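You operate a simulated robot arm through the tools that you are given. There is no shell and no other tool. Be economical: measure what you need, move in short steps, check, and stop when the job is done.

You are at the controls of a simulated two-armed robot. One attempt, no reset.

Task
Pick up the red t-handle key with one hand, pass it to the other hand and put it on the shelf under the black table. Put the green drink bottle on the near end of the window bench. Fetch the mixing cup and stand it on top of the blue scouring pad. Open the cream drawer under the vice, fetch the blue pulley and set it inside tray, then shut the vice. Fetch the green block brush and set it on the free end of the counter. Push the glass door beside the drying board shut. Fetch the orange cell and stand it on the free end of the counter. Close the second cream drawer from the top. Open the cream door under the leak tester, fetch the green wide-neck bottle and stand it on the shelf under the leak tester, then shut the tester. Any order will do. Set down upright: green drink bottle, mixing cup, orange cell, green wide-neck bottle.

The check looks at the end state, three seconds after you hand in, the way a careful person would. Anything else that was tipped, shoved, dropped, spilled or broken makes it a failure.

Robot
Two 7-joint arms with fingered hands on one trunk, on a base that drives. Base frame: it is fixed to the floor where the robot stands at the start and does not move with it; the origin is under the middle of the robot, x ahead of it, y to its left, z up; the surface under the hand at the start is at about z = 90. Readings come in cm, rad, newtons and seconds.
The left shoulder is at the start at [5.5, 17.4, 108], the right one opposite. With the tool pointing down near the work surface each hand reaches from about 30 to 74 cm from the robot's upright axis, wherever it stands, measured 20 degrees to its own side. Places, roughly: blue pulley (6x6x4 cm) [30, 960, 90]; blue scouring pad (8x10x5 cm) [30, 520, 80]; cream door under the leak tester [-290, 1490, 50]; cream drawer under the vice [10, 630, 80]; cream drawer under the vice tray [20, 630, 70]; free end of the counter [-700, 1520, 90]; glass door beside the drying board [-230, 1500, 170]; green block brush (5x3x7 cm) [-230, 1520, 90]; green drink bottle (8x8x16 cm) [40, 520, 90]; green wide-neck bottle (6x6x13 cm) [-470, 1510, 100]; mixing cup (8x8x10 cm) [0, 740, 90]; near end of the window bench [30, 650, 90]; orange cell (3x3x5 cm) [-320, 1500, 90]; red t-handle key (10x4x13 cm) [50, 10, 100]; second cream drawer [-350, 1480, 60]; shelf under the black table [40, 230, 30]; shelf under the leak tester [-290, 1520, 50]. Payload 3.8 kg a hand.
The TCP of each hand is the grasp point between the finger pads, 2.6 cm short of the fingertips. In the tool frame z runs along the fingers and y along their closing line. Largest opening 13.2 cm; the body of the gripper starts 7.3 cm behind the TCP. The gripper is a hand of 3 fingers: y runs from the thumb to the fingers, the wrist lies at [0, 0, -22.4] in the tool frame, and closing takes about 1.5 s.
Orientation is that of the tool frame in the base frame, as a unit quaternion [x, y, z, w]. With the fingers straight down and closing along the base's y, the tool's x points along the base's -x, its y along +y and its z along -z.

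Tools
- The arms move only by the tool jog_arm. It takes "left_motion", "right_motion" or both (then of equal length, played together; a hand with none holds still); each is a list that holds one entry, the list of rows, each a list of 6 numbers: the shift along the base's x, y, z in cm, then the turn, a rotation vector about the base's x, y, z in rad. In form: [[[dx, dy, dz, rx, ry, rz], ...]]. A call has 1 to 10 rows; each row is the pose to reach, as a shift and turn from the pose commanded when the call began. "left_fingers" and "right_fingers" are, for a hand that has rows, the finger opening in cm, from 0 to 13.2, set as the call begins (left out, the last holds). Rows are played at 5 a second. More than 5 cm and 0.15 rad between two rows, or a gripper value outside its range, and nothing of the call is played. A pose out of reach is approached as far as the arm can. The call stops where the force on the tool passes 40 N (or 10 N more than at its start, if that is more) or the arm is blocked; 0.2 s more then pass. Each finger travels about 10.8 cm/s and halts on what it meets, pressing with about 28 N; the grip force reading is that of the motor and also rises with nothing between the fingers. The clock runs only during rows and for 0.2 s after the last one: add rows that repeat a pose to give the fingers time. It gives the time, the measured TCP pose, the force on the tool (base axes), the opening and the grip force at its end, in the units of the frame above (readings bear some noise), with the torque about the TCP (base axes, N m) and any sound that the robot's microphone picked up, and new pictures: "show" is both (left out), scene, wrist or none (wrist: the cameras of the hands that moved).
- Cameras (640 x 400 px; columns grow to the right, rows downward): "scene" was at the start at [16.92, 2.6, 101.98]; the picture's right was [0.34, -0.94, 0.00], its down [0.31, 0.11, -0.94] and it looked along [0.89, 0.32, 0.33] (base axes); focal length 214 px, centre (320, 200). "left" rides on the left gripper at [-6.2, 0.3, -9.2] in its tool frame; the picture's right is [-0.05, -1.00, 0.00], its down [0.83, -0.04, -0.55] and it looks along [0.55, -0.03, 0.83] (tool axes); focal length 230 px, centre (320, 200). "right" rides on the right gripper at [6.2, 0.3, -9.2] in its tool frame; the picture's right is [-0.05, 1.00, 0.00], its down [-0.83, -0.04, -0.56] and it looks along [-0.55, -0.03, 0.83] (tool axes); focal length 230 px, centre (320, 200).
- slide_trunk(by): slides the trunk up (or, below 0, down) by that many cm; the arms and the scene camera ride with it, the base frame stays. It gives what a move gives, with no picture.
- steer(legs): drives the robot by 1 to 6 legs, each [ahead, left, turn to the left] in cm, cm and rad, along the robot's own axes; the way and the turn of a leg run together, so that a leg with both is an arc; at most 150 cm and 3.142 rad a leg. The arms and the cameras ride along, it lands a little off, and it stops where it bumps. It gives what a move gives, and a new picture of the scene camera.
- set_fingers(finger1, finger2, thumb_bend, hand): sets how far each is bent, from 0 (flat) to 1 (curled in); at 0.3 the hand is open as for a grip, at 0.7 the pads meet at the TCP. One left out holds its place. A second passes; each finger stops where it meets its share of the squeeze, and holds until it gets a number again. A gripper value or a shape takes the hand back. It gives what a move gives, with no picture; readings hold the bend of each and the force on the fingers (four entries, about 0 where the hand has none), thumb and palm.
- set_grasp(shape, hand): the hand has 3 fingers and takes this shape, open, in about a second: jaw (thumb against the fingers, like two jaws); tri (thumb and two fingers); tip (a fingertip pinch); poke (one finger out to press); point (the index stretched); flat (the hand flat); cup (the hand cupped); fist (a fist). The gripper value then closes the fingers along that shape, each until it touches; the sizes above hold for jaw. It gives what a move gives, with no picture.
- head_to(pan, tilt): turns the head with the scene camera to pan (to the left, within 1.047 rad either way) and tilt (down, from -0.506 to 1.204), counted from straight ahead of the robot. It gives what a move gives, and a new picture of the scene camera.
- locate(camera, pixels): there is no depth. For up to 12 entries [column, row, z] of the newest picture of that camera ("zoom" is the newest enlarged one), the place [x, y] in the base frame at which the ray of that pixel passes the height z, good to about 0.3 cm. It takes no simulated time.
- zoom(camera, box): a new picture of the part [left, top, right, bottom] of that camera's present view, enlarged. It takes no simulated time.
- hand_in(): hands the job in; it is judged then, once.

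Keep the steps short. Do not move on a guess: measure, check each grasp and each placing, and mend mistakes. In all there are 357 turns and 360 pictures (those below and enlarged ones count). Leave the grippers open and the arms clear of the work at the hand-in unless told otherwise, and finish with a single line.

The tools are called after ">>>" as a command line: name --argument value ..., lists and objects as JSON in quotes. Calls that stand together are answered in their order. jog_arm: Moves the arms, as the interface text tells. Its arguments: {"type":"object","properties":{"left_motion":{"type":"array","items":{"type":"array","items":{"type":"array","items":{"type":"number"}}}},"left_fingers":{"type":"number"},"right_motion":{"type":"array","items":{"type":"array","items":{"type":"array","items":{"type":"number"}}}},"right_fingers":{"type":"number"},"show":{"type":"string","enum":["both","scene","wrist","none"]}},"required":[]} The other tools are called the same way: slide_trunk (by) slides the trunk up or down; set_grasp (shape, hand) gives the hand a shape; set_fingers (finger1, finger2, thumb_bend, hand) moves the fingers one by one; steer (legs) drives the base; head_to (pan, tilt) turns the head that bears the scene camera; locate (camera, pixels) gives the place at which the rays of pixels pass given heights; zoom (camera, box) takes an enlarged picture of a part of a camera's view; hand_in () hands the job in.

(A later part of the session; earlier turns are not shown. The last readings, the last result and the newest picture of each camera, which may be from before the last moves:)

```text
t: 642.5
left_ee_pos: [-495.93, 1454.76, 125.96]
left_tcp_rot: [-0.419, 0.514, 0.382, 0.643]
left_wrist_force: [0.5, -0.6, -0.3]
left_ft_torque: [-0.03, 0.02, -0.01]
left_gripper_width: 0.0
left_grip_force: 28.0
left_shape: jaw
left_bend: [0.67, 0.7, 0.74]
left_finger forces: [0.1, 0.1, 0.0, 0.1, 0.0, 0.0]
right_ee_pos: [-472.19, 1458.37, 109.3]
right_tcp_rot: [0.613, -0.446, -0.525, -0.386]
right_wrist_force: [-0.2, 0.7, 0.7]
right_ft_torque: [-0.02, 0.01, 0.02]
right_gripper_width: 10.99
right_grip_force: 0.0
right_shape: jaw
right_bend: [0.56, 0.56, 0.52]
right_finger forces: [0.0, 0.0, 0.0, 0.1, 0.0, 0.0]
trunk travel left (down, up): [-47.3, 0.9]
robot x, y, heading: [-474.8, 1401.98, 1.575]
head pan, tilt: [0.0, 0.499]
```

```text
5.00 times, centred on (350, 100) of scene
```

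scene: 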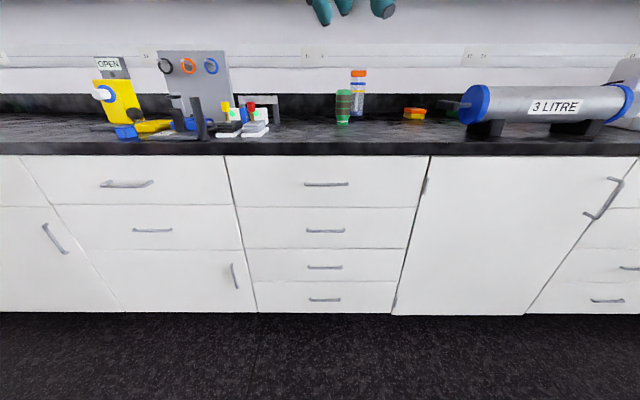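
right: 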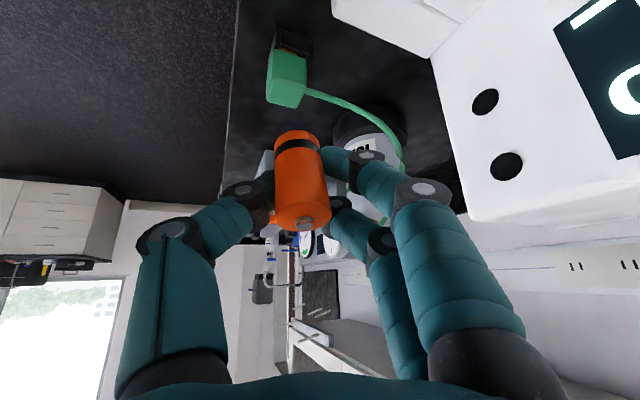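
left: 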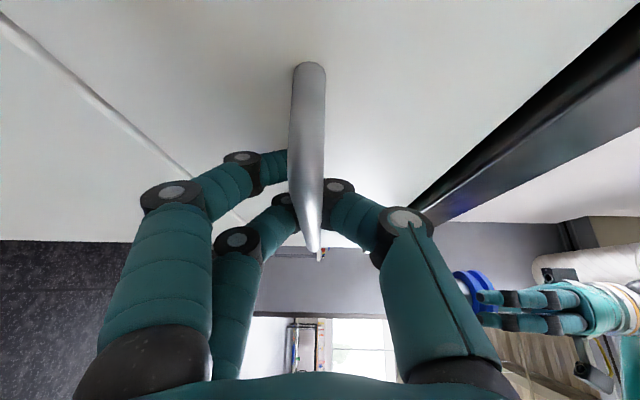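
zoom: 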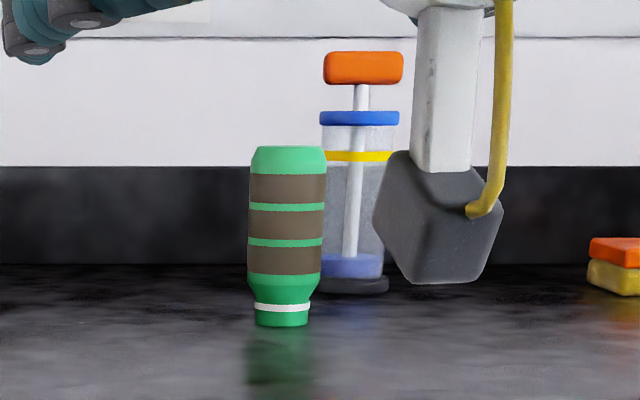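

The bottle stands on its narrow foot (as the similar ones elsewhere do). Axis ≈ (−465.6,1514.3). Move in for a side grasp at z≈99.5.

>>> steer --legs '[[0, -10.8, -0.004], [41, 0, 0]]'

>>> jog_arm --right_motion '[[[0, 0, -2.5, 0, 0, 0], [0, 0.5, -5, 0, 0, 0], [0, 1, -7.7, 0, 0, 0]]]' --show "wrist"

```text
t: 646.3
left_ee_pos: [-484.77, 1495.49, 126.01]
left_tcp_rot: [-0.416, 0.516, 0.38, 0.645]
left_wrist_force: [-1.0, -0.4, -0.1]
left_ft_torque: [-0.02, -0.02, -0.03]
left_gripper_width: 0.0
left_grip_force: 28.4
left_shape: jaw
left_bend: [0.67, 0.7, 0.74]
left_finger forces: [0.0, 0.0, 0.0, 0.0, 0.1, 0.0]
right_ee_pos: [-460.98, 1499.04, 109.38]
right_tcp_rot: [0.611, -0.449, -0.524, -0.388]
right_wrist_force: [0.7, 0.3, 0.1]
right_ft_torque: [0.0, -0.01, -0.01]
right_gripper_width: 10.96
right_grip_force: 0.0
right_shape: jaw
right_bend: [0.56, 0.56, 0.52]
right_finger forces: [0.0, 0.1, 0.0, 0.1, 0.1, 0.0]
trunk travel left (down, up): [-47.3, 0.9]
robot x, y, heading: [-463.31, 1443.04, 1.568]
head pan, tilt: [0.0, 0.499]
```

scene: 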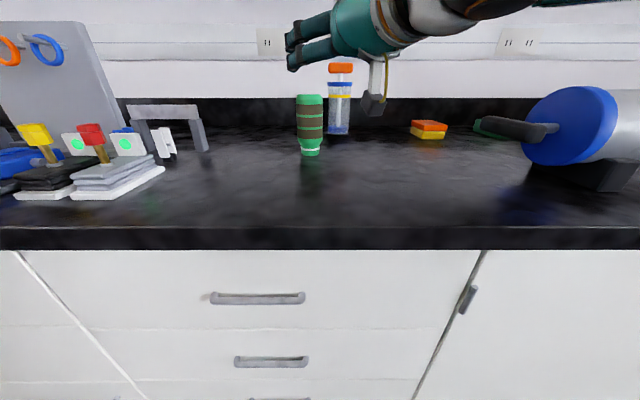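

```text
t: 647.1
left_ee_pos: [-484.65, 1495.52, 125.92]
left_tcp_rot: [-0.417, 0.516, 0.38, 0.644]
left_wrist_force: [0.8, 0.4, 0.1]
left_ft_torque: [-0.01, -0.01, 0.01]
left_gripper_width: 0.03
left_grip_force: 27.7
left_shape: jaw
left_bend: [0.67, 0.7, 0.74]
left_finger forces: [0.0, 0.0, 0.0, 0.0, 0.0, 0.0]
right_ee_pos: [-461.07, 1500.1, 101.51]
right_tcp_rot: [0.611, -0.449, -0.524, -0.388]
right_wrist_force: [-0.9, -0.1, 0.4]
right_ft_torque: [0.0, 0.04, -0.01]
right_gripper_width: 10.97
right_grip_force: 0.1
right_shape: jaw
right_bend: [0.56, 0.56, 0.52]
right_finger forces: [0.0, 0.0, 0.0, 0.0, 0.0, 0.0]
trunk travel left (down, up): [-47.3, 0.9]
robot x, y, heading: [-463.44, 1442.8, 1.567]
head pan, tilt: [0.0, 0.499]
```

right: 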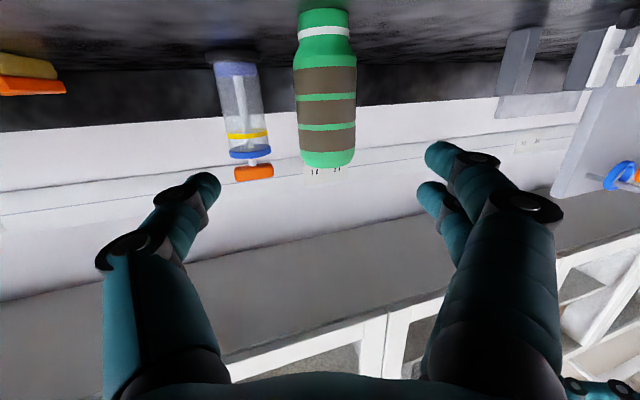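

>>> locate --camera "right" --pixels '[[323, 10, 91], [325, 110, 99], [325, 110, 98], [325, 160, 103]]'

```text
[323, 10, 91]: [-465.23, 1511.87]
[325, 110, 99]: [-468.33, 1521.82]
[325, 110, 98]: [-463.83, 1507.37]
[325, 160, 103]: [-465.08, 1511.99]
```

Bottle straight ahead. Advance 14 cm along the pointing axis and close.

>>> jog_arm --right_motion '[[[-1.1, 3.4, -0.5, 0, 0, 0], [-2.2, 6.8, -1, 0, 0, 0], [-3.3, 10.2, -1.6, 0, 0, 0], [-4.3, 13.5, -2.1, 0, 0, 0]]]' --show "none"

>>> jog_arm --right_motion '[[[0, 0, 0, 0, 0, 0], [0, 0, 0, 0, 0, 0], [0, 0, 0, 0, 0, 0], [0, 0, 0, 0, 0, 0], [0, 0, 0, 0, 0, 0]]]' --right_fingers 0 --show "wrist"

```text
t: 648.1
left_ee_pos: [-484.75, 1495.53, 125.9]
left_tcp_rot: [-0.417, 0.515, 0.38, 0.645]
left_wrist_force: [0.3, 0.1, -0.9]
left_ft_torque: [0.03, -0.01, -0.02]
left_gripper_width: 0.02
left_grip_force: 28.1
left_shape: jaw
left_bend: [0.67, 0.7, 0.74]
left_finger forces: [0.0, 0.0, 0.1, 0.0, 0.0, 0.0]
right_ee_pos: [-465.29, 1513.57, 99.28]
right_tcp_rot: [0.611, -0.449, -0.524, -0.388]
right_wrist_force: [-0.2, 0.5, 0.4]
right_ft_torque: [0.01, -0.02, -0.02]
right_gripper_width: 10.95
right_grip_force: 0.0
right_shape: jaw
right_bend: [0.56, 0.56, 0.52]
right_finger forces: [0.0, 0.1, 0.0, 0.0, 0.0, 0.0]
trunk travel left (down, up): [-47.3, 0.9]
robot x, y, heading: [-463.77, 1443.22, 1.569]
head pan, tilt: [0.0, 0.499]
```

```text
t: 649.3
left_ee_pos: [-484.67, 1495.56, 126.03]
left_tcp_rot: [-0.418, 0.514, 0.38, 0.645]
left_wrist_force: [0.2, -0.8, 0.4]
left_ft_torque: [-0.01, 0.02, 0.0]
left_gripper_width: 0.01
left_grip_force: 27.8
left_shape: jaw
left_bend: [0.67, 0.7, 0.74]
left_finger forces: [0.1, 0.0, 0.1, 0.0, 0.0, 0.0]
right_ee_pos: [-465.37, 1513.5, 99.48]
right_tcp_rot: [0.611, -0.448, -0.525, -0.388]
right_wrist_force: [-0.4, -0.5, 0.1]
right_ft_torque: [0.04, 0.01, 0.0]
right_gripper_width: 4.16
right_grip_force: 28.2
right_shape: jaw
right_bend: [0.74, 0.74, 0.72]
right_finger forces: [11.2, 11.4, 0.1, 0.0, 23.8, 0.0]
trunk travel left (down, up): [-47.3, 0.9]
robot x, y, heading: [-463.59, 1442.82, 1.568]
head pan, tilt: [0.0, 0.499]
```

right: 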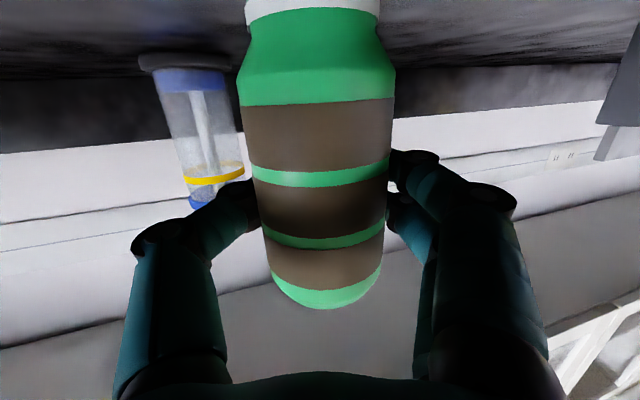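

Bottle gripped firmly. Lift 8 cm, back away, then lower the trunk for the door while keeping the bottle high.

>>> jog_arm --right_motion '[[[0, 0, 1, 0, 0, 0], [0, 0, 3, 0, 0, 0], [0, -1, 6, 0, 0, 0], [0, -3, 9, 0, 0, 0]]]' --show "none"

>>> steer --legs '[[-45, 0, 0], [0, -88, 0], [0, -88, 0]]'

>>> slide_trunk --by -20

>>> jog_arm --right_motion '[[[0, -1.5, 3, 0, 0, 0], [0, -3, 6, 0, 0, 0], [1, -4.5, 9, 0, 0, 0], [2, -6, 12, 0, 0, 0], [3, -7.5, 15, 0, 0, 0], [4, -9, 18, 0, 0, 0], [5, -10.5, 21, 0, 0, 0]]]' --left_motion '[[[0, 0, -4, 0, 0, 0], [0, 1, -8, 0, 0, 0], [0, 2, -12, 0, 0, 0], [0, 3, -16, 0, 0, 0], [0, 4, -20, 0, 0, 0], [0, 5, -24, 0, 0, 0], [0, 6, -28, 0, 0, 0]]]' --left_fingers 7 --show "none"

```text
t: 650.3
left_ee_pos: [-484.75, 1495.46, 125.95]
left_tcp_rot: [-0.417, 0.516, 0.38, 0.645]
left_wrist_force: [-0.2, -0.3, -1.1]
left_ft_torque: [-0.03, -0.02, -0.01]
left_gripper_width: 0.0
left_grip_force: 28.2
left_shape: jaw
left_bend: [0.67, 0.7, 0.74]
left_finger forces: [0.2, 0.0, 0.1, 0.0, 0.0, 0.0]
right_ee_pos: [-465.31, 1510.44, 108.58]
right_tcp_rot: [0.61, -0.449, -0.524, -0.389]
right_wrist_force: [-0.2, 0.1, -0.8]
right_ft_torque: [0.02, 0.01, 0.01]
right_gripper_width: 4.15
right_grip_force: 27.5
right_shape: jaw
right_bend: [0.74, 0.74, 0.72]
right_finger forces: [11.3, 11.2, 0.1, 0.0, 23.5, 0.0]
trunk travel left (down, up): [-47.3, 0.9]
robot x, y, heading: [-463.87, 1443.33, 1.57]
head pan, tilt: [0.0, 0.499]
```

```text
t: 668.4
left_ee_pos: [-309.08, 1450.52, 126.03]
left_tcp_rot: [-0.417, 0.516, 0.381, 0.644]
left_wrist_force: [0.6, 0.2, 0.4]
left_ft_torque: [0.03, -0.01, 0.0]
left_gripper_width: 0.0
left_grip_force: 28.1
left_shape: jaw
left_bend: [0.67, 0.7, 0.74]
left_finger forces: [0.0, 0.0, 0.0, 0.0, 0.0, 0.0]
right_ee_pos: [-289.54, 1465.45, 108.44]
right_tcp_rot: [0.612, -0.448, -0.524, -0.386]
right_wrist_force: [-0.1, 0.3, -0.6]
right_ft_torque: [0.0, 0.01, -0.01]
right_gripper_width: 4.14
right_grip_force: 28.5
right_shape: jaw
right_bend: [0.74, 0.74, 0.72]
right_finger forces: [11.2, 11.4, 0.1, 0.0, 23.5, 0.1]
trunk travel left (down, up): [-47.3, 0.9]
robot x, y, heading: [-287.76, 1398.44, 1.573]
head pan, tilt: [0.0, 0.499]
```

scene: 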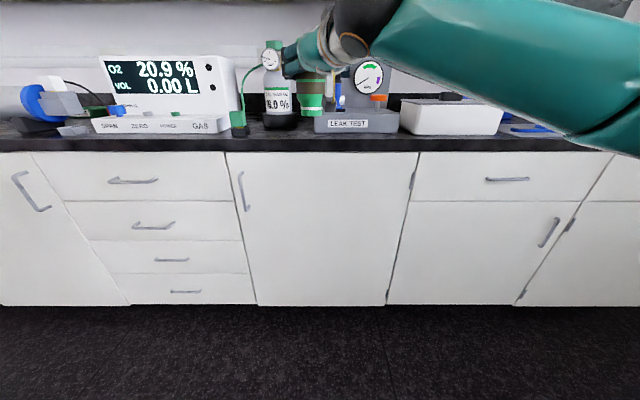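

```text
t: 670.5
left_ee_pos: [-309.16, 1450.44, 105.89]
left_tcp_rot: [-0.419, 0.513, 0.382, 0.644]
left_wrist_force: [-0.1, -0.4, 0.9]
left_ft_torque: [0.01, -0.04, 0.0]
left_gripper_width: 0.02
left_grip_force: 27.8
left_shape: jaw
left_bend: [0.67, 0.7, 0.74]
left_finger forces: [0.1, 0.0, 0.0, 0.0, 0.0, 0.0]
right_ee_pos: [-289.6, 1465.56, 88.66]
right_tcp_rot: [0.611, -0.449, -0.524, -0.388]
right_wrist_force: [0.2, -0.1, -0.6]
right_ft_torque: [0.0, -0.05, 0.0]
right_gripper_width: 4.12
right_grip_force: 27.9
right_shape: jaw
right_bend: [0.74, 0.74, 0.72]
right_finger forces: [11.3, 11.3, 0.1, 0.1, 23.3, 0.0]
trunk travel left (down, up): [-27.3, 20.9]
robot x, y, heading: [-287.63, 1398.24, 1.57]
head pan, tilt: [0.0, 0.499]
```

```text
t: 672.1
left_ee_pos: [-309.09, 1456.46, 78.03]
left_tcp_rot: [-0.417, 0.515, 0.38, 0.645]
left_wrist_force: [-0.2, -0.3, 0.3]
left_ft_torque: [0.03, 0.0, 0.0]
left_gripper_width: 6.97
left_grip_force: 0.1
left_shape: jaw
left_bend: [0.72, 0.72, 0.7]
left_finger forces: [0.0, 0.0, 0.0, 0.1, 0.0, 0.1]
right_ee_pos: [-284.47, 1455.05, 109.42]
right_tcp_rot: [0.612, -0.449, -0.524, -0.387]
right_wrist_force: [-0.7, 0.2, -1.8]
right_ft_torque: [0.01, 0.01, 0.04]
right_gripper_width: 4.12
right_grip_force: 27.9
right_shape: jaw
right_bend: [0.74, 0.74, 0.72]
right_finger forces: [11.3, 11.3, 0.0, 0.0, 23.3, 0.0]
trunk travel left (down, up): [-27.3, 20.9]
robot x, y, heading: [-287.8, 1397.8, 1.574]
head pan, tilt: [0.0, 0.499]
```

>>> locate --camera "scene" --pixels '[[243, 172, 82], [243, 172, 79], [246, 210, 72], [246, 210, 69], [246, 210, 66], [244, 190, 76], [244, 190, 73], [228, 155, 84], [410, 155, 84], [408, 180, 76]]'

>>> zoom --camera "left" --box '[0, 0, 640, 400]'

```text
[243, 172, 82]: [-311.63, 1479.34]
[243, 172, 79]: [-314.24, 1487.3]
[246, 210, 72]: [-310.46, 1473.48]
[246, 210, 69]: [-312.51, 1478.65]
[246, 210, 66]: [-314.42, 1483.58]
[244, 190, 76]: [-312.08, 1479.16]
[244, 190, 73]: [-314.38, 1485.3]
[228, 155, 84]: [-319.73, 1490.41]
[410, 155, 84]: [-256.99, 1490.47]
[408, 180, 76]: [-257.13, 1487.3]
```

```text
1.00 times, centred on (320, 200) of left (not enlarged: the box is as wide or as high as the picture)
```

zoom: 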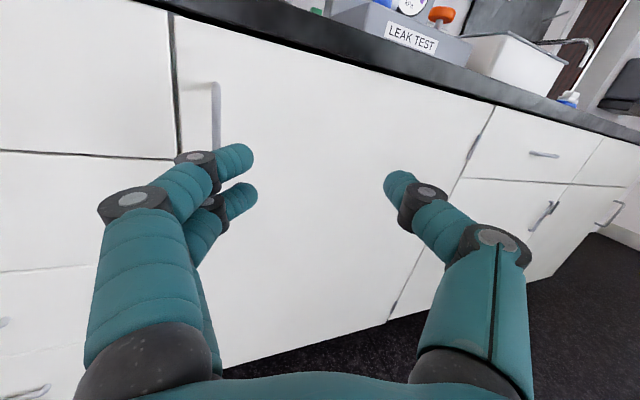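

Handle bar at about (−312,1479), z 69–82. Align the left hand on it.

>>> jog_arm --left_motion '[[[-2.7, 2.5, -1.3, 0, 0, 0], [-5.4, 5, -2.6, 0, 0, 0], [-8, 8, -4, 0, 0, 0]]]' --show "wrist"

```text
t: 672.9
left_ee_pos: [-317.31, 1463.96, 75.0]
left_tcp_rot: [-0.419, 0.515, 0.381, 0.644]
left_wrist_force: [0.3, 0.7, 0.2]
left_ft_torque: [-0.03, -0.01, 0.0]
left_gripper_width: 6.95
left_grip_force: 0.1
left_shape: jaw
left_bend: [0.72, 0.72, 0.7]
left_finger forces: [0.0, 0.0, 0.0, 0.0, 0.0, 0.1]
left hand out of reach, approached as far as the arm can: row 3
right_ee_pos: [-284.58, 1455.01, 109.41]
right_tcp_rot: [0.612, -0.449, -0.524, -0.387]
right_wrist_force: [0.0, -0.5, -0.6]
right_ft_torque: [0.0, 0.0, 0.01]
right_gripper_width: 4.15
right_grip_force: 27.5
right_shape: jaw
right_bend: [0.74, 0.74, 0.72]
right_finger forces: [11.3, 11.3, 0.1, 0.0, 23.4, 0.0]
trunk travel left (down, up): [-27.3, 20.9]
robot x, y, heading: [-287.61, 1398.14, 1.577]
head pan, tilt: [0.0, 0.499]
```

left: 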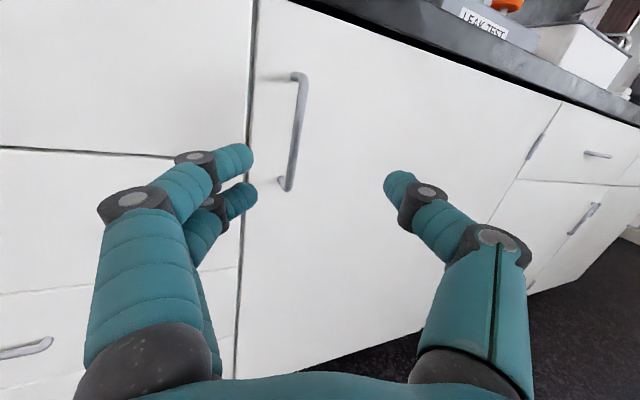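

Handle is 2.2 cm to the left and ~13 cm ahead. Use the base: ahead 12.9, right 2.5.

>>> steer --legs '[[12.7, -2.4, 0]]'

>>> jog_arm --left_motion '[[[0, 0, 0, 0, 0, 0], [0, 0, 0, 0, 0, 0], [0, 0, 0, 0, 0, 0], [0, 0, 0, 0, 0, 0], [0, 0, 0, 0, 0, 0]]]' --left_fingers 0 --show "wrist"

```text
t: 674.2
left_ee_pos: [-315.0, 1476.84, 74.91]
left_tcp_rot: [-0.418, 0.516, 0.38, 0.644]
left_wrist_force: [-0.2, 0.4, 0.2]
left_ft_torque: [0.0, 0.02, 0.02]
left_gripper_width: 6.95
left_grip_force: 0.0
left_shape: jaw
left_bend: [0.72, 0.72, 0.7]
left_finger forces: [0.0, 0.0, 0.0, 0.1, 0.0, 0.0]
right_ee_pos: [-282.23, 1467.88, 109.42]
right_tcp_rot: [0.612, -0.448, -0.524, -0.387]
right_wrist_force: [-0.6, 0.2, -0.7]
right_ft_torque: [0.01, 0.01, 0.03]
right_gripper_width: 4.14
right_grip_force: 27.8
right_shape: jaw
right_bend: [0.74, 0.74, 0.72]
right_finger forces: [11.3, 11.4, 0.1, 0.0, 23.3, 0.1]
trunk travel left (down, up): [-27.3, 20.9]
robot x, y, heading: [-285.35, 1411.07, 1.576]
head pan, tilt: [0.0, 0.499]
```

scene: 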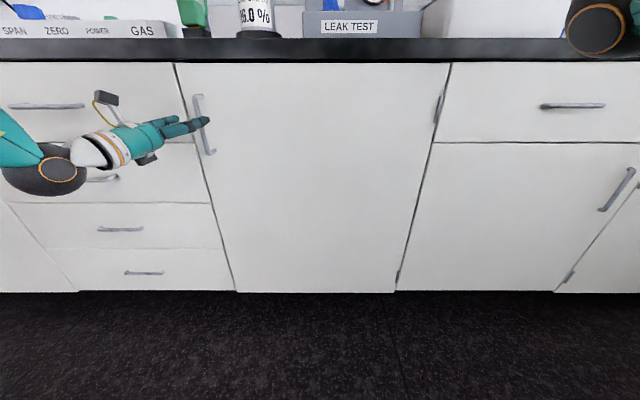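

```text
t: 675.4
left_ee_pos: [-314.91, 1476.63, 74.92]
left_tcp_rot: [-0.418, 0.516, 0.38, 0.644]
left_wrist_force: [-1.0, 0.0, 0.5]
left_ft_torque: [-0.02, 0.01, -0.02]
left_gripper_width: 0.0
left_grip_force: 28.3
left_shape: jaw
left_bend: [0.65, 0.65, 0.67]
left_finger forces: [0.0, 0.0, 0.1, 0.0, 0.0, 0.0]
right_ee_pos: [-282.19, 1467.87, 109.44]
right_tcp_rot: [0.612, -0.448, -0.525, -0.387]
right_wrist_force: [-0.3, 0.8, -1.0]
right_ft_torque: [0.0, -0.05, -0.02]
right_gripper_width: 4.13
right_grip_force: 27.2
right_shape: jaw
right_bend: [0.74, 0.74, 0.72]
right_finger forces: [11.3, 11.3, 0.1, 0.1, 23.3, 0.0]
trunk travel left (down, up): [-27.3, 20.9]
robot x, y, heading: [-285.47, 1410.77, 1.576]
head pan, tilt: [0.0, 0.499]
```

left: 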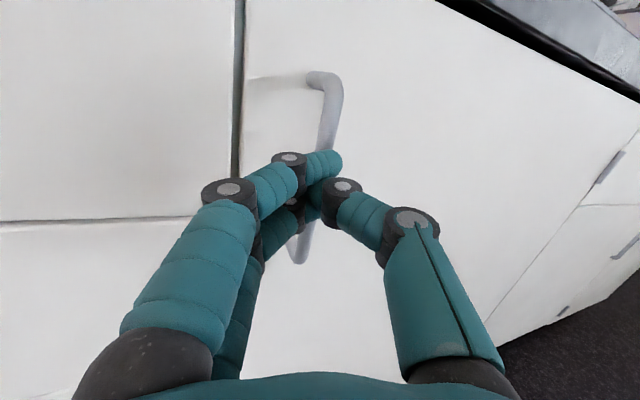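

Fingers closed just short of the bar. Reopen, advance 4 cm, and close again.

>>> jog_arm --left_motion '[[[0, 0, 0, 0, 0, 0], [0, 0, 0, 0, 0, 0], [0, 0, 0, 0, 0, 0], [0, 0, 0, 0, 0, 0]]]' --left_fingers 6.5 --show "none"

>>> jog_arm --left_motion '[[[0.5, 1.3, 0, 0, 0, 0], [0.9, 2.5, 0, 0, 0, 0], [1.4, 3.8, 0, 0, 0, 0]]]' --show "none"

>>> jog_arm --left_motion '[[[0, 0, 0, 0, 0, 0], [0, 0, 0, 0, 0, 0], [0, 0, 0, 0, 0, 0], [0, 0, 0, 0, 0, 0], [0, 0, 0, 0, 0, 0]]]' --left_fingers 0 --show "wrist"

```text
t: 676.4
left_ee_pos: [-315.07, 1476.76, 74.94]
left_tcp_rot: [-0.417, 0.516, 0.38, 0.644]
left_wrist_force: [0.0, -1.2, -0.8]
left_ft_torque: [-0.01, 0.02, 0.03]
left_gripper_width: 6.43
left_grip_force: 0.1
left_shape: jaw
left_bend: [0.73, 0.73, 0.7]
left_finger forces: [0.1, 0.0, 0.0, 0.1, 0.0, 0.0]
right_ee_pos: [-282.31, 1467.8, 109.55]
right_tcp_rot: [0.612, -0.448, -0.525, -0.387]
right_wrist_force: [-0.1, 0.6, -0.4]
right_ft_torque: [0.0, -0.02, -0.03]
right_gripper_width: 4.15
right_grip_force: 27.7
right_shape: jaw
right_bend: [0.74, 0.74, 0.72]
right_finger forces: [11.3, 11.2, 0.0, 0.1, 23.3, 0.0]
trunk travel left (down, up): [-27.3, 20.9]
robot x, y, heading: [-285.68, 1410.87, 1.568]
head pan, tilt: [0.0, 0.499]
```

```text
t: 677.2
left_ee_pos: [-314.18, 1479.52, 76.77]
left_tcp_rot: [-0.419, 0.516, 0.38, 0.643]
left_wrist_force: [-0.7, 0.1, 0.3]
left_ft_torque: [-0.01, -0.02, 0.0]
left_gripper_width: 6.47
left_grip_force: 0.0
left_shape: jaw
left_bend: [0.73, 0.73, 0.7]
left_finger forces: [0.1, 0.0, 0.1, 0.0, 0.0, 0.0]
left hand out of reach, approached as far as the arm can: row 1, 2, 3
right_ee_pos: [-282.23, 1467.79, 109.5]
right_tcp_rot: [0.612, -0.449, -0.524, -0.387]
right_wrist_force: [-0.3, 0.0, 0.0]
right_ft_torque: [0.02, -0.02, 0.02]
right_gripper_width: 4.14
right_grip_force: 28.1
right_shape: jaw
right_bend: [0.74, 0.74, 0.72]
right_finger forces: [11.3, 11.3, 0.0, 0.0, 23.3, 0.0]
trunk travel left (down, up): [-27.3, 20.9]
robot x, y, heading: [-285.45, 1410.7, 1.572]
head pan, tilt: [0.0, 0.499]
```

```text
t: 678.4
left_ee_pos: [-314.14, 1479.43, 76.67]
left_tcp_rot: [-0.417, 0.517, 0.379, 0.644]
left_wrist_force: [1.9, 0.7, -0.4]
left_ft_torque: [0.04, 0.06, 0.0]
left_gripper_width: 0.46
left_grip_force: 27.8
left_shape: jaw
left_bend: [0.7, 0.71, 0.71]
left_finger forces: [11.4, 10.3, 0.0, 0.1, 24.3, 0.0]
right_ee_pos: [-282.33, 1467.82, 109.51]
right_tcp_rot: [0.611, -0.448, -0.525, -0.387]
right_wrist_force: [0.3, -0.3, -0.8]
right_ft_torque: [-0.01, 0.01, 0.01]
right_gripper_width: 4.15
right_grip_force: 28.7
right_shape: jaw
right_bend: [0.74, 0.74, 0.72]
right_finger forces: [11.4, 11.3, 0.1, 0.1, 23.4, 0.0]
trunk travel left (down, up): [-27.3, 20.9]
robot x, y, heading: [-285.72, 1411.09, 1.573]
head pan, tilt: [0.0, 0.499]
```

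left: 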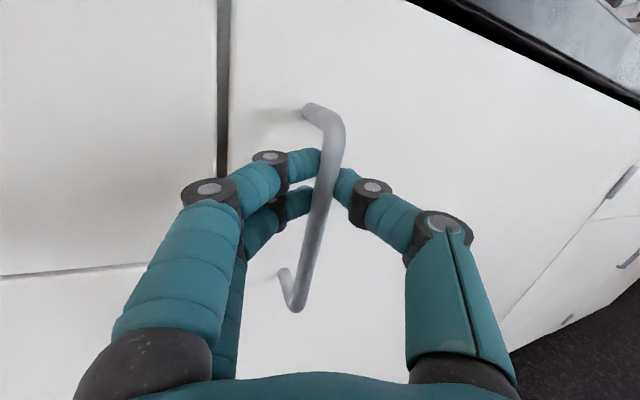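

Bar gripped. Pull the door along its arc: back 12 (right 1.3), back 12 (right 4).

>>> steer --legs '[[-12, -1.3, 0], [-12, -4, 0]]'

```text
t: 680.7
left_ee_pos: [-307.41, 1455.3, 76.58]
left_tcp_rot: [-0.414, 0.52, 0.372, 0.647]
left_wrist_force: [5.1, 2.7, -0.1]
left_ft_torque: [0.03, 0.11, 0.03]
left_gripper_width: 0.4
left_grip_force: 28.1
left_shape: jaw
left_bend: [0.72, 0.72, 0.69]
left_finger forces: [13.4, 10.9, 0.0, 0.0, 31.2, 0.0]
right_ee_pos: [-276.7, 1443.75, 109.35]
right_tcp_rot: [0.611, -0.45, -0.523, -0.388]
right_wrist_force: [0.1, -0.1, -1.2]
right_ft_torque: [0.0, -0.01, 0.01]
right_gripper_width: 4.15
right_grip_force: 28.4
right_shape: jaw
right_bend: [0.74, 0.74, 0.72]
right_finger forces: [11.4, 11.2, 0.0, 0.0, 23.3, 0.0]
trunk travel left (down, up): [-27.3, 20.9]
robot x, y, heading: [-280.35, 1386.92, 1.569]
head pan, tilt: [0.0, 0.499]
stopped in leg 2: the force on the tool passed its limit at 40 N (the readings are from after the stop); the commanded pose is now the measured one
```

scene: 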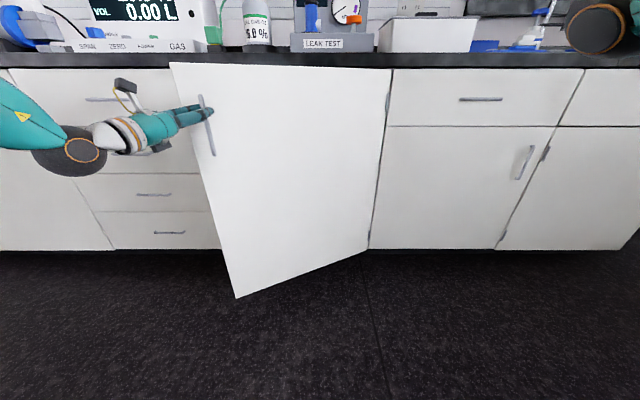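

Door is ~25° open. Release the bar, back off, go round the free edge and push the door from inside.

>>> jog_arm --left_motion '[[[0, 0, 0, 0, 0, 0], [0, 0, 0, 0, 0, 0], [0, 0, 0, 0, 0, 0], [0, 0, 0, 0, 0, 0], [-1, -3, 0, 0, 0, 0], [-2, -6, 0, 0, 0, 0], [-3, -9, 0, 0, 0, 0]]]' --left_fingers 7 --show "none"

>>> steer --legs '[[0, 20, 0]]'

```text
t: 682.3
left_ee_pos: [-310.66, 1446.3, 76.63]
left_tcp_rot: [-0.416, 0.52, 0.374, 0.646]
left_wrist_force: [-1.2, -0.3, -0.3]
left_ft_torque: [-0.01, 0.01, 0.03]
left_gripper_width: 6.94
left_grip_force: 0.1
left_shape: jaw
left_bend: [0.72, 0.72, 0.7]
left_finger forces: [0.0, 0.1, 0.1, 0.1, 0.0, 0.1]
right_ee_pos: [-276.72, 1443.65, 109.48]
right_tcp_rot: [0.611, -0.449, -0.523, -0.388]
right_wrist_force: [0.7, -0.1, -0.3]
right_ft_torque: [-0.01, 0.0, 0.0]
right_gripper_width: 4.12
right_grip_force: 27.8
right_shape: jaw
right_bend: [0.74, 0.74, 0.72]
right_finger forces: [11.3, 11.2, 0.1, 0.0, 23.3, 0.0]
trunk travel left (down, up): [-27.3, 20.9]
robot x, y, heading: [-279.77, 1386.64, 1.569]
head pan, tilt: [0.0, 0.499]
```

```text
t: 684.7
left_ee_pos: [-330.65, 1446.28, 76.52]
left_tcp_rot: [-0.415, 0.52, 0.373, 0.646]
left_wrist_force: [0.1, -0.3, 0.4]
left_ft_torque: [0.04, 0.01, 0.01]
left_gripper_width: 6.95
left_grip_force: 0.1
left_shape: jaw
left_bend: [0.72, 0.72, 0.7]
left_finger forces: [0.0, 0.0, 0.0, 0.0, 0.0, 0.0]
right_ee_pos: [-296.69, 1443.66, 109.38]
right_tcp_rot: [0.612, -0.448, -0.524, -0.387]
right_wrist_force: [-0.1, 1.2, -0.9]
right_ft_torque: [0.03, -0.02, -0.02]
right_gripper_width: 4.14
right_grip_force: 28.1
right_shape: jaw
right_bend: [0.74, 0.74, 0.72]
right_finger forces: [11.3, 11.3, 0.0, 0.0, 23.3, 0.0]
trunk travel left (down, up): [-27.3, 20.9]
robot x, y, heading: [-299.72, 1386.72, 1.577]
head pan, tilt: [0.0, 0.499]
```

scene: 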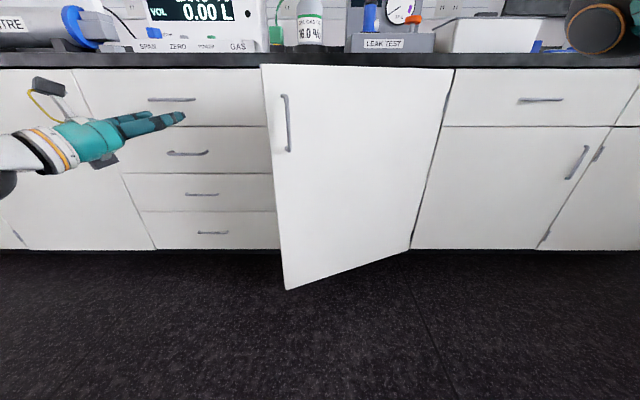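

>>> jog_arm --left_motion '[[[0, 0, 0, 0, 0, 0], [0, 0, 0, 0, 0, 0], [0, 0, 0, 0, 0, 0], [0, 0, 0, 0, 0, 0]]]' --left_fingers 0 --show "none"

>>> steer --legs '[[21, 0, 0], [0, -38, 0]]'

```text
t: 685.7
left_ee_pos: [-330.71, 1446.33, 76.52]
left_tcp_rot: [-0.415, 0.52, 0.373, 0.646]
left_wrist_force: [0.9, -0.2, 0.6]
left_ft_torque: [0.02, 0.01, -0.05]
left_gripper_width: 0.0
left_grip_force: 28.2
left_shape: jaw
left_bend: [0.65, 0.65, 0.67]
left_finger forces: [0.0, 0.0, 0.0, 0.0, 0.0, 0.0]
right_ee_pos: [-296.62, 1443.77, 109.35]
right_tcp_rot: [0.612, -0.448, -0.524, -0.387]
right_wrist_force: [-0.6, 0.7, -1.7]
right_ft_torque: [0.05, -0.04, -0.02]
right_gripper_width: 4.14
right_grip_force: 27.7
right_shape: jaw
right_bend: [0.74, 0.74, 0.72]
right_finger forces: [11.3, 11.3, 0.0, 0.0, 23.1, 0.0]
trunk travel left (down, up): [-27.3, 20.9]
robot x, y, heading: [-299.83, 1386.76, 1.568]
head pan, tilt: [0.0, 0.499]
```

```text
t: 689.3
left_ee_pos: [-311.76, 1467.28, 76.29]
left_tcp_rot: [-0.42, 0.518, 0.378, 0.642]
left_wrist_force: [-3.3, -1.5, -0.6]
left_ft_torque: [-0.02, 0.02, -0.29]
left_gripper_width: 0.0
left_grip_force: 28.3
left_shape: jaw
left_bend: [0.66, 0.66, 0.67]
left_finger forces: [0.0, 0.0, 0.1, 0.1, 0.1, 3.0]
right_ee_pos: [-277.0, 1464.76, 109.54]
right_tcp_rot: [0.612, -0.449, -0.524, -0.387]
right_wrist_force: [-1.0, 0.1, -1.0]
right_ft_torque: [0.02, -0.03, 0.0]
right_gripper_width: 4.14
right_grip_force: 28.3
right_shape: jaw
right_bend: [0.74, 0.74, 0.72]
right_finger forces: [11.4, 11.4, 0.1, 0.1, 23.3, 0.0]
trunk travel left (down, up): [-27.3, 20.9]
robot x, y, heading: [-280.48, 1408.03, 1.568]
head pan, tilt: [0.0, 0.499]
stopped in leg 2: the force on the tool passed its limit at 50 N (the readings are from after the stop); the commanded pose is now the measured one
```

scene: 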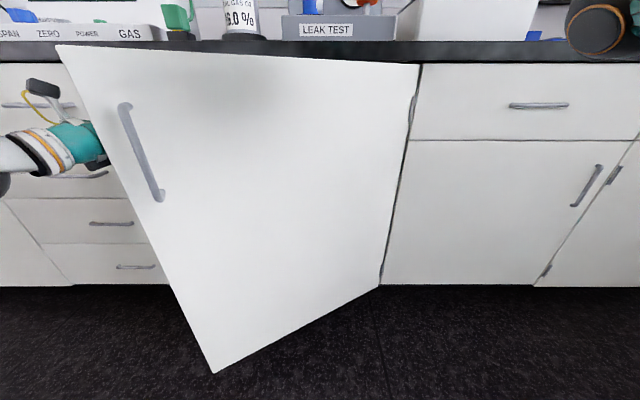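

The hand is behind the door edge. Move back and right along the opening arc to swing it wide.

>>> steer --legs '[[-10, -6, 0], [-12, -12, 0], [-10, -16, 0]]'

```text
t: 693.5
left_ee_pos: [-277.31, 1435.52, 76.4]
left_tcp_rot: [-0.419, 0.518, 0.376, 0.644]
left_wrist_force: [1.0, -0.7, -0.3]
left_ft_torque: [0.0, -0.01, 0.0]
left_gripper_width: 0.0
left_grip_force: 27.6
left_shape: jaw
left_bend: [0.66, 0.66, 0.67]
left_finger forces: [0.0, 0.1, 0.0, 0.0, 0.1, 0.1]
right_ee_pos: [-242.85, 1432.89, 109.35]
right_tcp_rot: [0.612, -0.449, -0.524, -0.387]
right_wrist_force: [-0.4, 0.3, -1.4]
right_ft_torque: [0.01, 0.0, -0.01]
right_gripper_width: 4.12
right_grip_force: 27.8
right_shape: jaw
right_bend: [0.74, 0.74, 0.72]
right_finger forces: [11.3, 11.3, 0.0, 0.1, 23.2, 0.0]
trunk travel left (down, up): [-27.3, 20.9]
robot x, y, heading: [-246.12, 1375.79, 1.575]
head pan, tilt: [0.0, 0.499]
```

scene: 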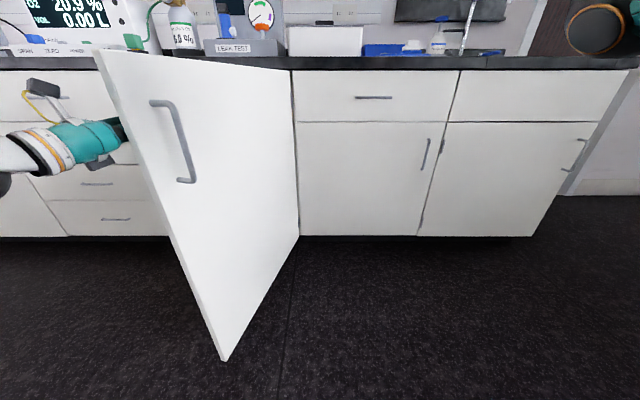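

Good, ~60°. Continue sweeping right 28 cm.

>>> steer --legs '[[-3, -28, 0]]'

```text
t: 696.4
left_ee_pos: [-252.29, 1432.53, 76.38]
left_tcp_rot: [-0.425, 0.512, 0.389, 0.636]
left_wrist_force: [-4.2, -1.7, 1.2]
left_ft_torque: [-0.03, -0.02, -0.18]
left_gripper_width: 0.01
left_grip_force: 28.0
left_shape: jaw
left_bend: [0.68, 0.68, 0.73]
left_finger forces: [0.0, 0.0, 0.1, 0.0, 4.7, 0.0]
right_ee_pos: [-216.13, 1429.99, 109.26]
right_tcp_rot: [0.614, -0.448, -0.523, -0.385]
right_wrist_force: [0.1, 0.6, -1.6]
right_ft_torque: [0.01, 0.0, 0.01]
right_gripper_width: 4.11
right_grip_force: 28.2
right_shape: jaw
right_bend: [0.74, 0.74, 0.72]
right_finger forces: [11.3, 11.4, 0.0, 0.0, 23.2, 0.0]
trunk travel left (down, up): [-27.3, 20.9]
robot x, y, heading: [-219.41, 1372.86, 1.574]
head pan, tilt: [0.0, 0.499]
stopped in leg 1: the force on the tool passed its limit at 46 N (the readings are from after the stop); the commanded pose is now the measured one
```

scene: 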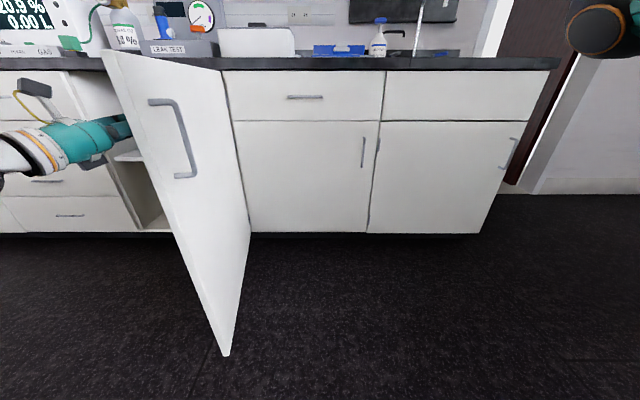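

Door is ~90° open at its stop; shelf visible inside. Move left of the door and raise the left hand out of the way.

>>> steer --legs '[[-6, 3, 0], [0, 72, 0]]'

>>> jog_arm --left_motion '[[[0, -1, 4, 0, 0, 0], [0, -2, 8, 0, 0, 0], [0, -3, 12, 0, 0, 0], [0, -4, 16, 0, 0, 0], [0, -5, 20, 0, 0, 0], [0, -6, 24, 0, 0, 0], [0, -7, 28, 0, 0, 0]]]' --show "none"

>>> head_to --pan -0.1 --tilt 0.55

```text
t: 703.7
left_ee_pos: [-327.24, 1425.92, 76.51]
left_tcp_rot: [-0.427, 0.511, 0.39, 0.636]
left_wrist_force: [-0.5, 0.3, 0.2]
left_ft_torque: [0.01, -0.01, 0.01]
left_gripper_width: 0.0
left_grip_force: 27.8
left_shape: jaw
left_bend: [0.68, 0.68, 0.73]
left_finger forces: [0.1, 0.0, 0.0, 0.0, 0.1, 0.1]
right_ee_pos: [-291.3, 1423.63, 109.39]
right_tcp_rot: [0.613, -0.447, -0.525, -0.385]
right_wrist_force: [-0.5, 0.1, -0.2]
right_ft_torque: [0.0, -0.03, 0.0]
right_gripper_width: 4.11
right_grip_force: 28.1
right_shape: jaw
right_bend: [0.74, 0.74, 0.72]
right_finger forces: [11.3, 11.1, 0.1, 0.0, 23.1, 0.1]
trunk travel left (down, up): [-27.3, 20.9]
robot x, y, heading: [-293.95, 1366.51, 1.582]
head pan, tilt: [0.0, 0.499]
```

scene: 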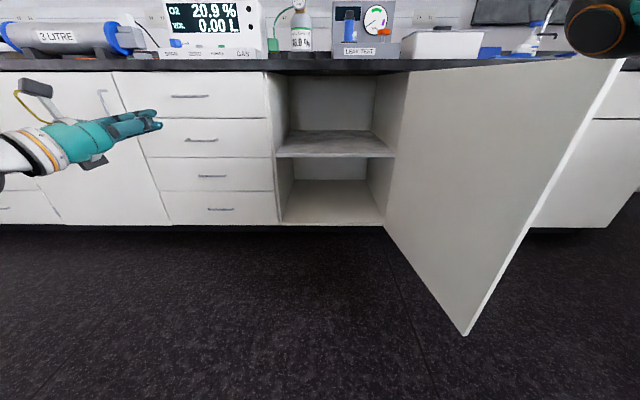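

```text
t: 705.3
left_ee_pos: [-327.09, 1419.04, 104.39]
left_tcp_rot: [-0.426, 0.512, 0.39, 0.636]
left_wrist_force: [-0.6, 0.4, 0.5]
left_ft_torque: [-0.02, -0.01, 0.03]
left_gripper_width: 0.01
left_grip_force: 27.6
left_shape: jaw
left_bend: [0.68, 0.68, 0.73]
left_finger forces: [0.0, 0.1, 0.1, 0.0, 0.0, 0.1]
right_ee_pos: [-291.22, 1423.59, 109.43]
right_tcp_rot: [0.614, -0.446, -0.525, -0.384]
right_wrist_force: [0.7, 0.4, -0.1]
right_ft_torque: [-0.01, 0.02, -0.01]
right_gripper_width: 4.09
right_grip_force: 28.5
right_shape: jaw
right_bend: [0.74, 0.74, 0.72]
right_finger forces: [11.3, 11.2, 0.1, 0.1, 23.2, 0.0]
trunk travel left (down, up): [-27.3, 20.9]
robot x, y, heading: [-294.25, 1366.62, 1.576]
head pan, tilt: [0.0, 0.499]
```

```text
t: 706.0
left_ee_pos: [-327.13, 1419.05, 104.35]
left_tcp_rot: [-0.426, 0.511, 0.391, 0.636]
left_wrist_force: [-0.2, 1.3, 0.0]
left_ft_torque: [-0.01, 0.0, -0.03]
left_gripper_width: 0.0
left_grip_force: 28.1
left_shape: jaw
left_bend: [0.68, 0.68, 0.73]
left_finger forces: [0.1, 0.0, 0.0, 0.0, 0.0, 0.1]
right_ee_pos: [-291.35, 1423.72, 109.33]
right_tcp_rot: [0.614, -0.447, -0.525, -0.385]
right_wrist_force: [-0.4, 0.3, -0.3]
right_ft_torque: [0.02, -0.01, 0.0]
right_gripper_width: 4.1
right_grip_force: 28.5
right_shape: jaw
right_bend: [0.74, 0.74, 0.72]
right_finger forces: [11.3, 11.3, 0.0, 0.0, 23.0, 0.0]
trunk travel left (down, up): [-27.3, 20.9]
robot x, y, heading: [-293.8, 1366.72, 1.579]
head pan, tilt: [-0.099, 0.55]
```

scene: 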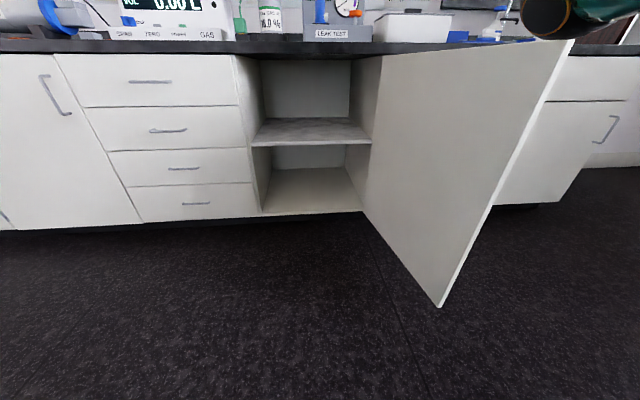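

Middle shelf visible at rows 118–147. Measure it.

>>> locate --camera "scene" --pixels '[[255, 147, 48], [370, 143, 48], [312, 145, 48], [312, 145, 45], [312, 145, 51], [312, 118, 48], [270, 120, 48], [360, 118, 48], [440, 306, 5], [312, 213, 8]]'

```text
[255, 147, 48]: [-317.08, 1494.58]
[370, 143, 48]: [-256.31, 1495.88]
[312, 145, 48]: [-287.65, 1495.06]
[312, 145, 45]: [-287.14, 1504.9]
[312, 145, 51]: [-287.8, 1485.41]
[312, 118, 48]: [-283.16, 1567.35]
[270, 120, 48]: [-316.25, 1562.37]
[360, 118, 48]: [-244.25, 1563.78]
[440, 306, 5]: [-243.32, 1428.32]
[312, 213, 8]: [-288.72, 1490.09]
```

Shelf top ≈ z 50, front y≈1487, door swung well aside. Shift left 14, then lower the bottle in front of the opening.

>>> steer --legs '[[0, 14, 0]]'

>>> jog_arm --right_motion '[[[1.6, 1, -4.6, 0, 0, 0], [3.2, 2, -9.2, 0, 0, 0], [4.8, 3, -13.8, 0, 0, 0], [6.4, 4, -18.4, 0, 0, 0], [8, 5, -23, 0, 0, 0], [9.6, 6, -27.6, 0, 0, 0], [11.2, 7, -32.2, 0, 0, 0], [12.8, 8, -36.8, 0, 0, 0], [14.4, 8, -41.4, 0, 0, 0], [15.5, 8, -46, 0, 0, 0]]]' --show "none"

```text
t: 707.9
left_ee_pos: [-341.17, 1418.9, 104.4]
left_tcp_rot: [-0.426, 0.511, 0.39, 0.636]
left_wrist_force: [-0.1, 0.4, 0.9]
left_ft_torque: [-0.01, 0.02, -0.05]
left_gripper_width: 0.0
left_grip_force: 27.8
left_shape: jaw
left_bend: [0.68, 0.68, 0.73]
left_finger forces: [0.1, 0.0, 0.1, 0.0, 0.1, 0.0]
right_ee_pos: [-305.3, 1423.49, 109.45]
right_tcp_rot: [0.614, -0.448, -0.524, -0.385]
right_wrist_force: [0.2, -1.0, -0.4]
right_ft_torque: [0.02, 0.0, -0.02]
right_gripper_width: 4.13
right_grip_force: 27.9
right_shape: jaw
right_bend: [0.74, 0.74, 0.72]
right_finger forces: [11.4, 11.2, 0.0, 0.1, 23.0, 0.1]
trunk travel left (down, up): [-27.3, 20.9]
robot x, y, heading: [-307.96, 1366.69, 1.573]
head pan, tilt: [-0.099, 0.55]
```

scene: 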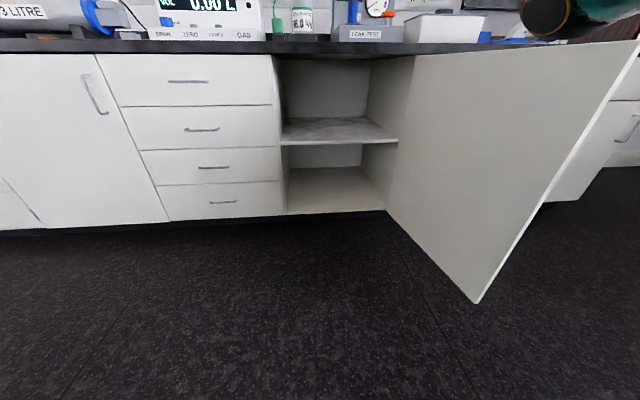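

```text
t: 710.1
left_ee_pos: [-341.12, 1418.98, 104.45]
left_tcp_rot: [-0.426, 0.511, 0.389, 0.637]
left_wrist_force: [0.4, 0.6, -0.6]
left_ft_torque: [0.01, -0.02, 0.01]
left_gripper_width: 0.0
left_grip_force: 27.7
left_shape: jaw
left_bend: [0.68, 0.68, 0.73]
left_finger forces: [0.0, 0.0, 0.0, 0.0, 0.0, 0.0]
right_ee_pos: [-289.63, 1431.49, 63.31]
right_tcp_rot: [0.613, -0.447, -0.525, -0.386]
right_wrist_force: [0.8, -0.1, -1.2]
right_ft_torque: [0.02, 0.04, 0.01]
right_gripper_width: 4.08
right_grip_force: 27.3
right_shape: jaw
right_bend: [0.74, 0.74, 0.72]
right_finger forces: [11.2, 11.2, 0.0, 0.0, 22.6, 0.1]
trunk travel left (down, up): [-27.3, 20.9]
robot x, y, heading: [-308.16, 1366.39, 1.579]
head pan, tilt: [-0.099, 0.55]
```

Drive 58 cm ahead; the bottle enters the cupboard above the shelf.

>>> steer --legs '[[58, 0, -0.005]]'

>>> zoom --camera "right" --box '[0, 0, 640, 400]'

```text
t: 713.4
left_ee_pos: [-341.3, 1476.95, 104.39]
left_tcp_rot: [-0.425, 0.512, 0.389, 0.637]
left_wrist_force: [-0.3, -0.3, 0.2]
left_ft_torque: [-0.02, 0.02, 0.02]
left_gripper_width: 0.0
left_grip_force: 27.7
left_shape: jaw
left_bend: [0.68, 0.68, 0.73]
left_finger forces: [0.0, 0.0, 0.0, 0.0, 0.0, 0.0]
right_ee_pos: [-289.81, 1489.3, 63.27]
right_tcp_rot: [0.612, -0.448, -0.524, -0.386]
right_wrist_force: [0.0, -0.3, 0.2]
right_ft_torque: [0.01, -0.01, 0.03]
right_gripper_width: 4.06
right_grip_force: 27.6
right_shape: jaw
right_bend: [0.74, 0.74, 0.72]
right_finger forces: [11.3, 11.2, 0.0, 0.0, 22.7, 0.0]
trunk travel left (down, up): [-27.3, 20.9]
robot x, y, heading: [-308.63, 1424.25, 1.574]
head pan, tilt: [-0.099, 0.55]
```

scene: 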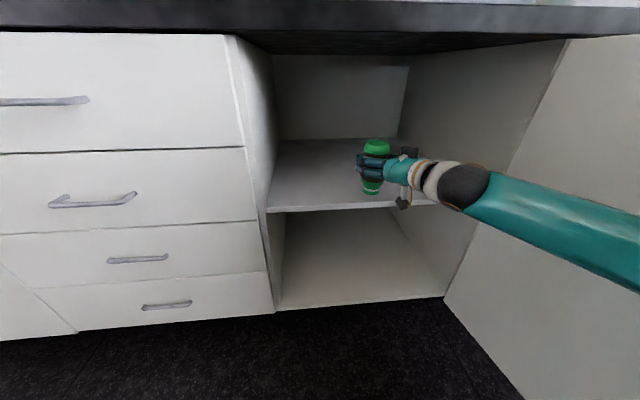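

```text
1.00 times, centred on (320, 200) of right (not enlarged: the box is as wide or as high as the picture)
```

zoom: 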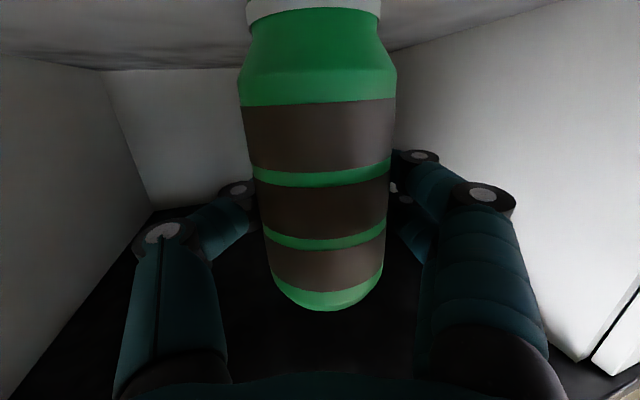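

Move 13 cm deeper, then lower.

>>> jog_arm --right_motion '[[[0, 3.3, 0, 0, 0, 0], [0, 6.6, 0, 0, 0, 0], [0, 10, -0.5, 0, 0, 0], [0, 13, -1.5, 0, 0, 0], [0, 13, -3, 0, 0, 0]]]' --show "scene"

```text
t: 714.6
left_ee_pos: [-341.37, 1476.89, 104.37]
left_tcp_rot: [-0.425, 0.512, 0.389, 0.637]
left_wrist_force: [0.2, 0.3, 0.2]
left_ft_torque: [-0.01, 0.07, 0.03]
left_gripper_width: 0.01
left_grip_force: 27.8
left_shape: jaw
left_bend: [0.68, 0.68, 0.73]
left_finger forces: [0.1, 0.1, 0.0, 0.0, 0.0, 0.0]
right_ee_pos: [-289.91, 1502.38, 60.41]
right_tcp_rot: [0.613, -0.448, -0.524, -0.386]
right_wrist_force: [0.1, 0.1, -0.5]
right_ft_torque: [-0.01, 0.01, 0.0]
right_gripper_width: 4.06
right_grip_force: 27.8
right_shape: jaw
right_bend: [0.74, 0.74, 0.72]
right_finger forces: [11.0, 11.3, 0.0, 0.0, 22.5, 0.0]
trunk travel left (down, up): [-27.3, 20.9]
robot x, y, heading: [-308.68, 1424.68, 1.574]
head pan, tilt: [-0.099, 0.55]
```

scene: 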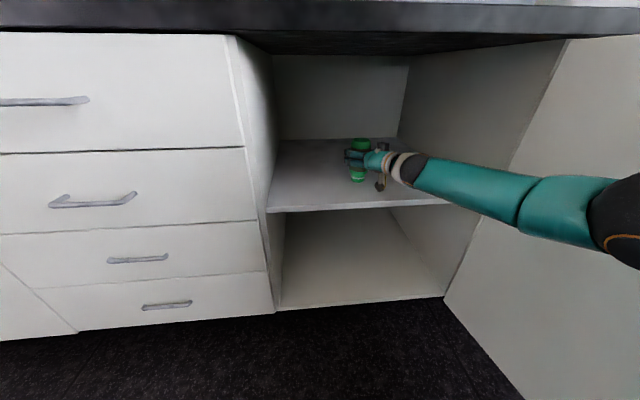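

Reached. Lower in fine steps until contact.

>>> jog_arm --right_motion '[[[0, 0, -0.5, 0, 0, 0], [0, 0, -1, 0, 0, 0], [0, 0, -1.5, 0, 0, 0]]]' --show "none"

>>> zoom --camera "scene" --box '[290, 110, 450, 230]'

```text
t: 715.4
left_ee_pos: [-341.38, 1477.0, 104.43]
left_tcp_rot: [-0.427, 0.511, 0.39, 0.636]
left_wrist_force: [0.0, -0.7, 0.0]
left_ft_torque: [0.01, 0.0, 0.02]
left_gripper_width: 0.0
left_grip_force: 27.9
left_shape: jaw
left_bend: [0.68, 0.68, 0.73]
left_finger forces: [0.0, 0.1, 0.0, 0.0, 0.0, 0.1]
right_ee_pos: [-289.79, 1502.15, 58.43]
right_tcp_rot: [0.614, -0.45, -0.522, -0.385]
right_wrist_force: [-0.7, -1.4, 5.0]
right_ft_torque: [-0.57, -0.13, -0.16]
right_gripper_width: 2.09
right_grip_force: 28.4
right_shape: jaw
right_bend: [0.78, 0.77, 0.76]
right_finger forces: [1.3, 1.8, 0.1, 0.0, 2.9, 0.0]
trunk travel left (down, up): [-27.3, 20.9]
robot x, y, heading: [-308.28, 1424.66, 1.573]
head pan, tilt: [-0.099, 0.55]
```

```text
3.33 times, centred on (370, 170) of scene
```

zoom: 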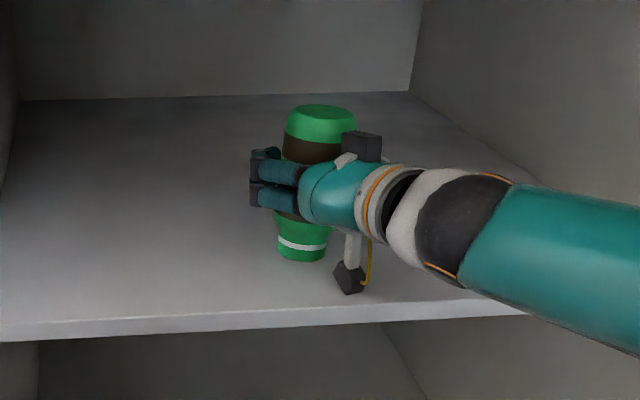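

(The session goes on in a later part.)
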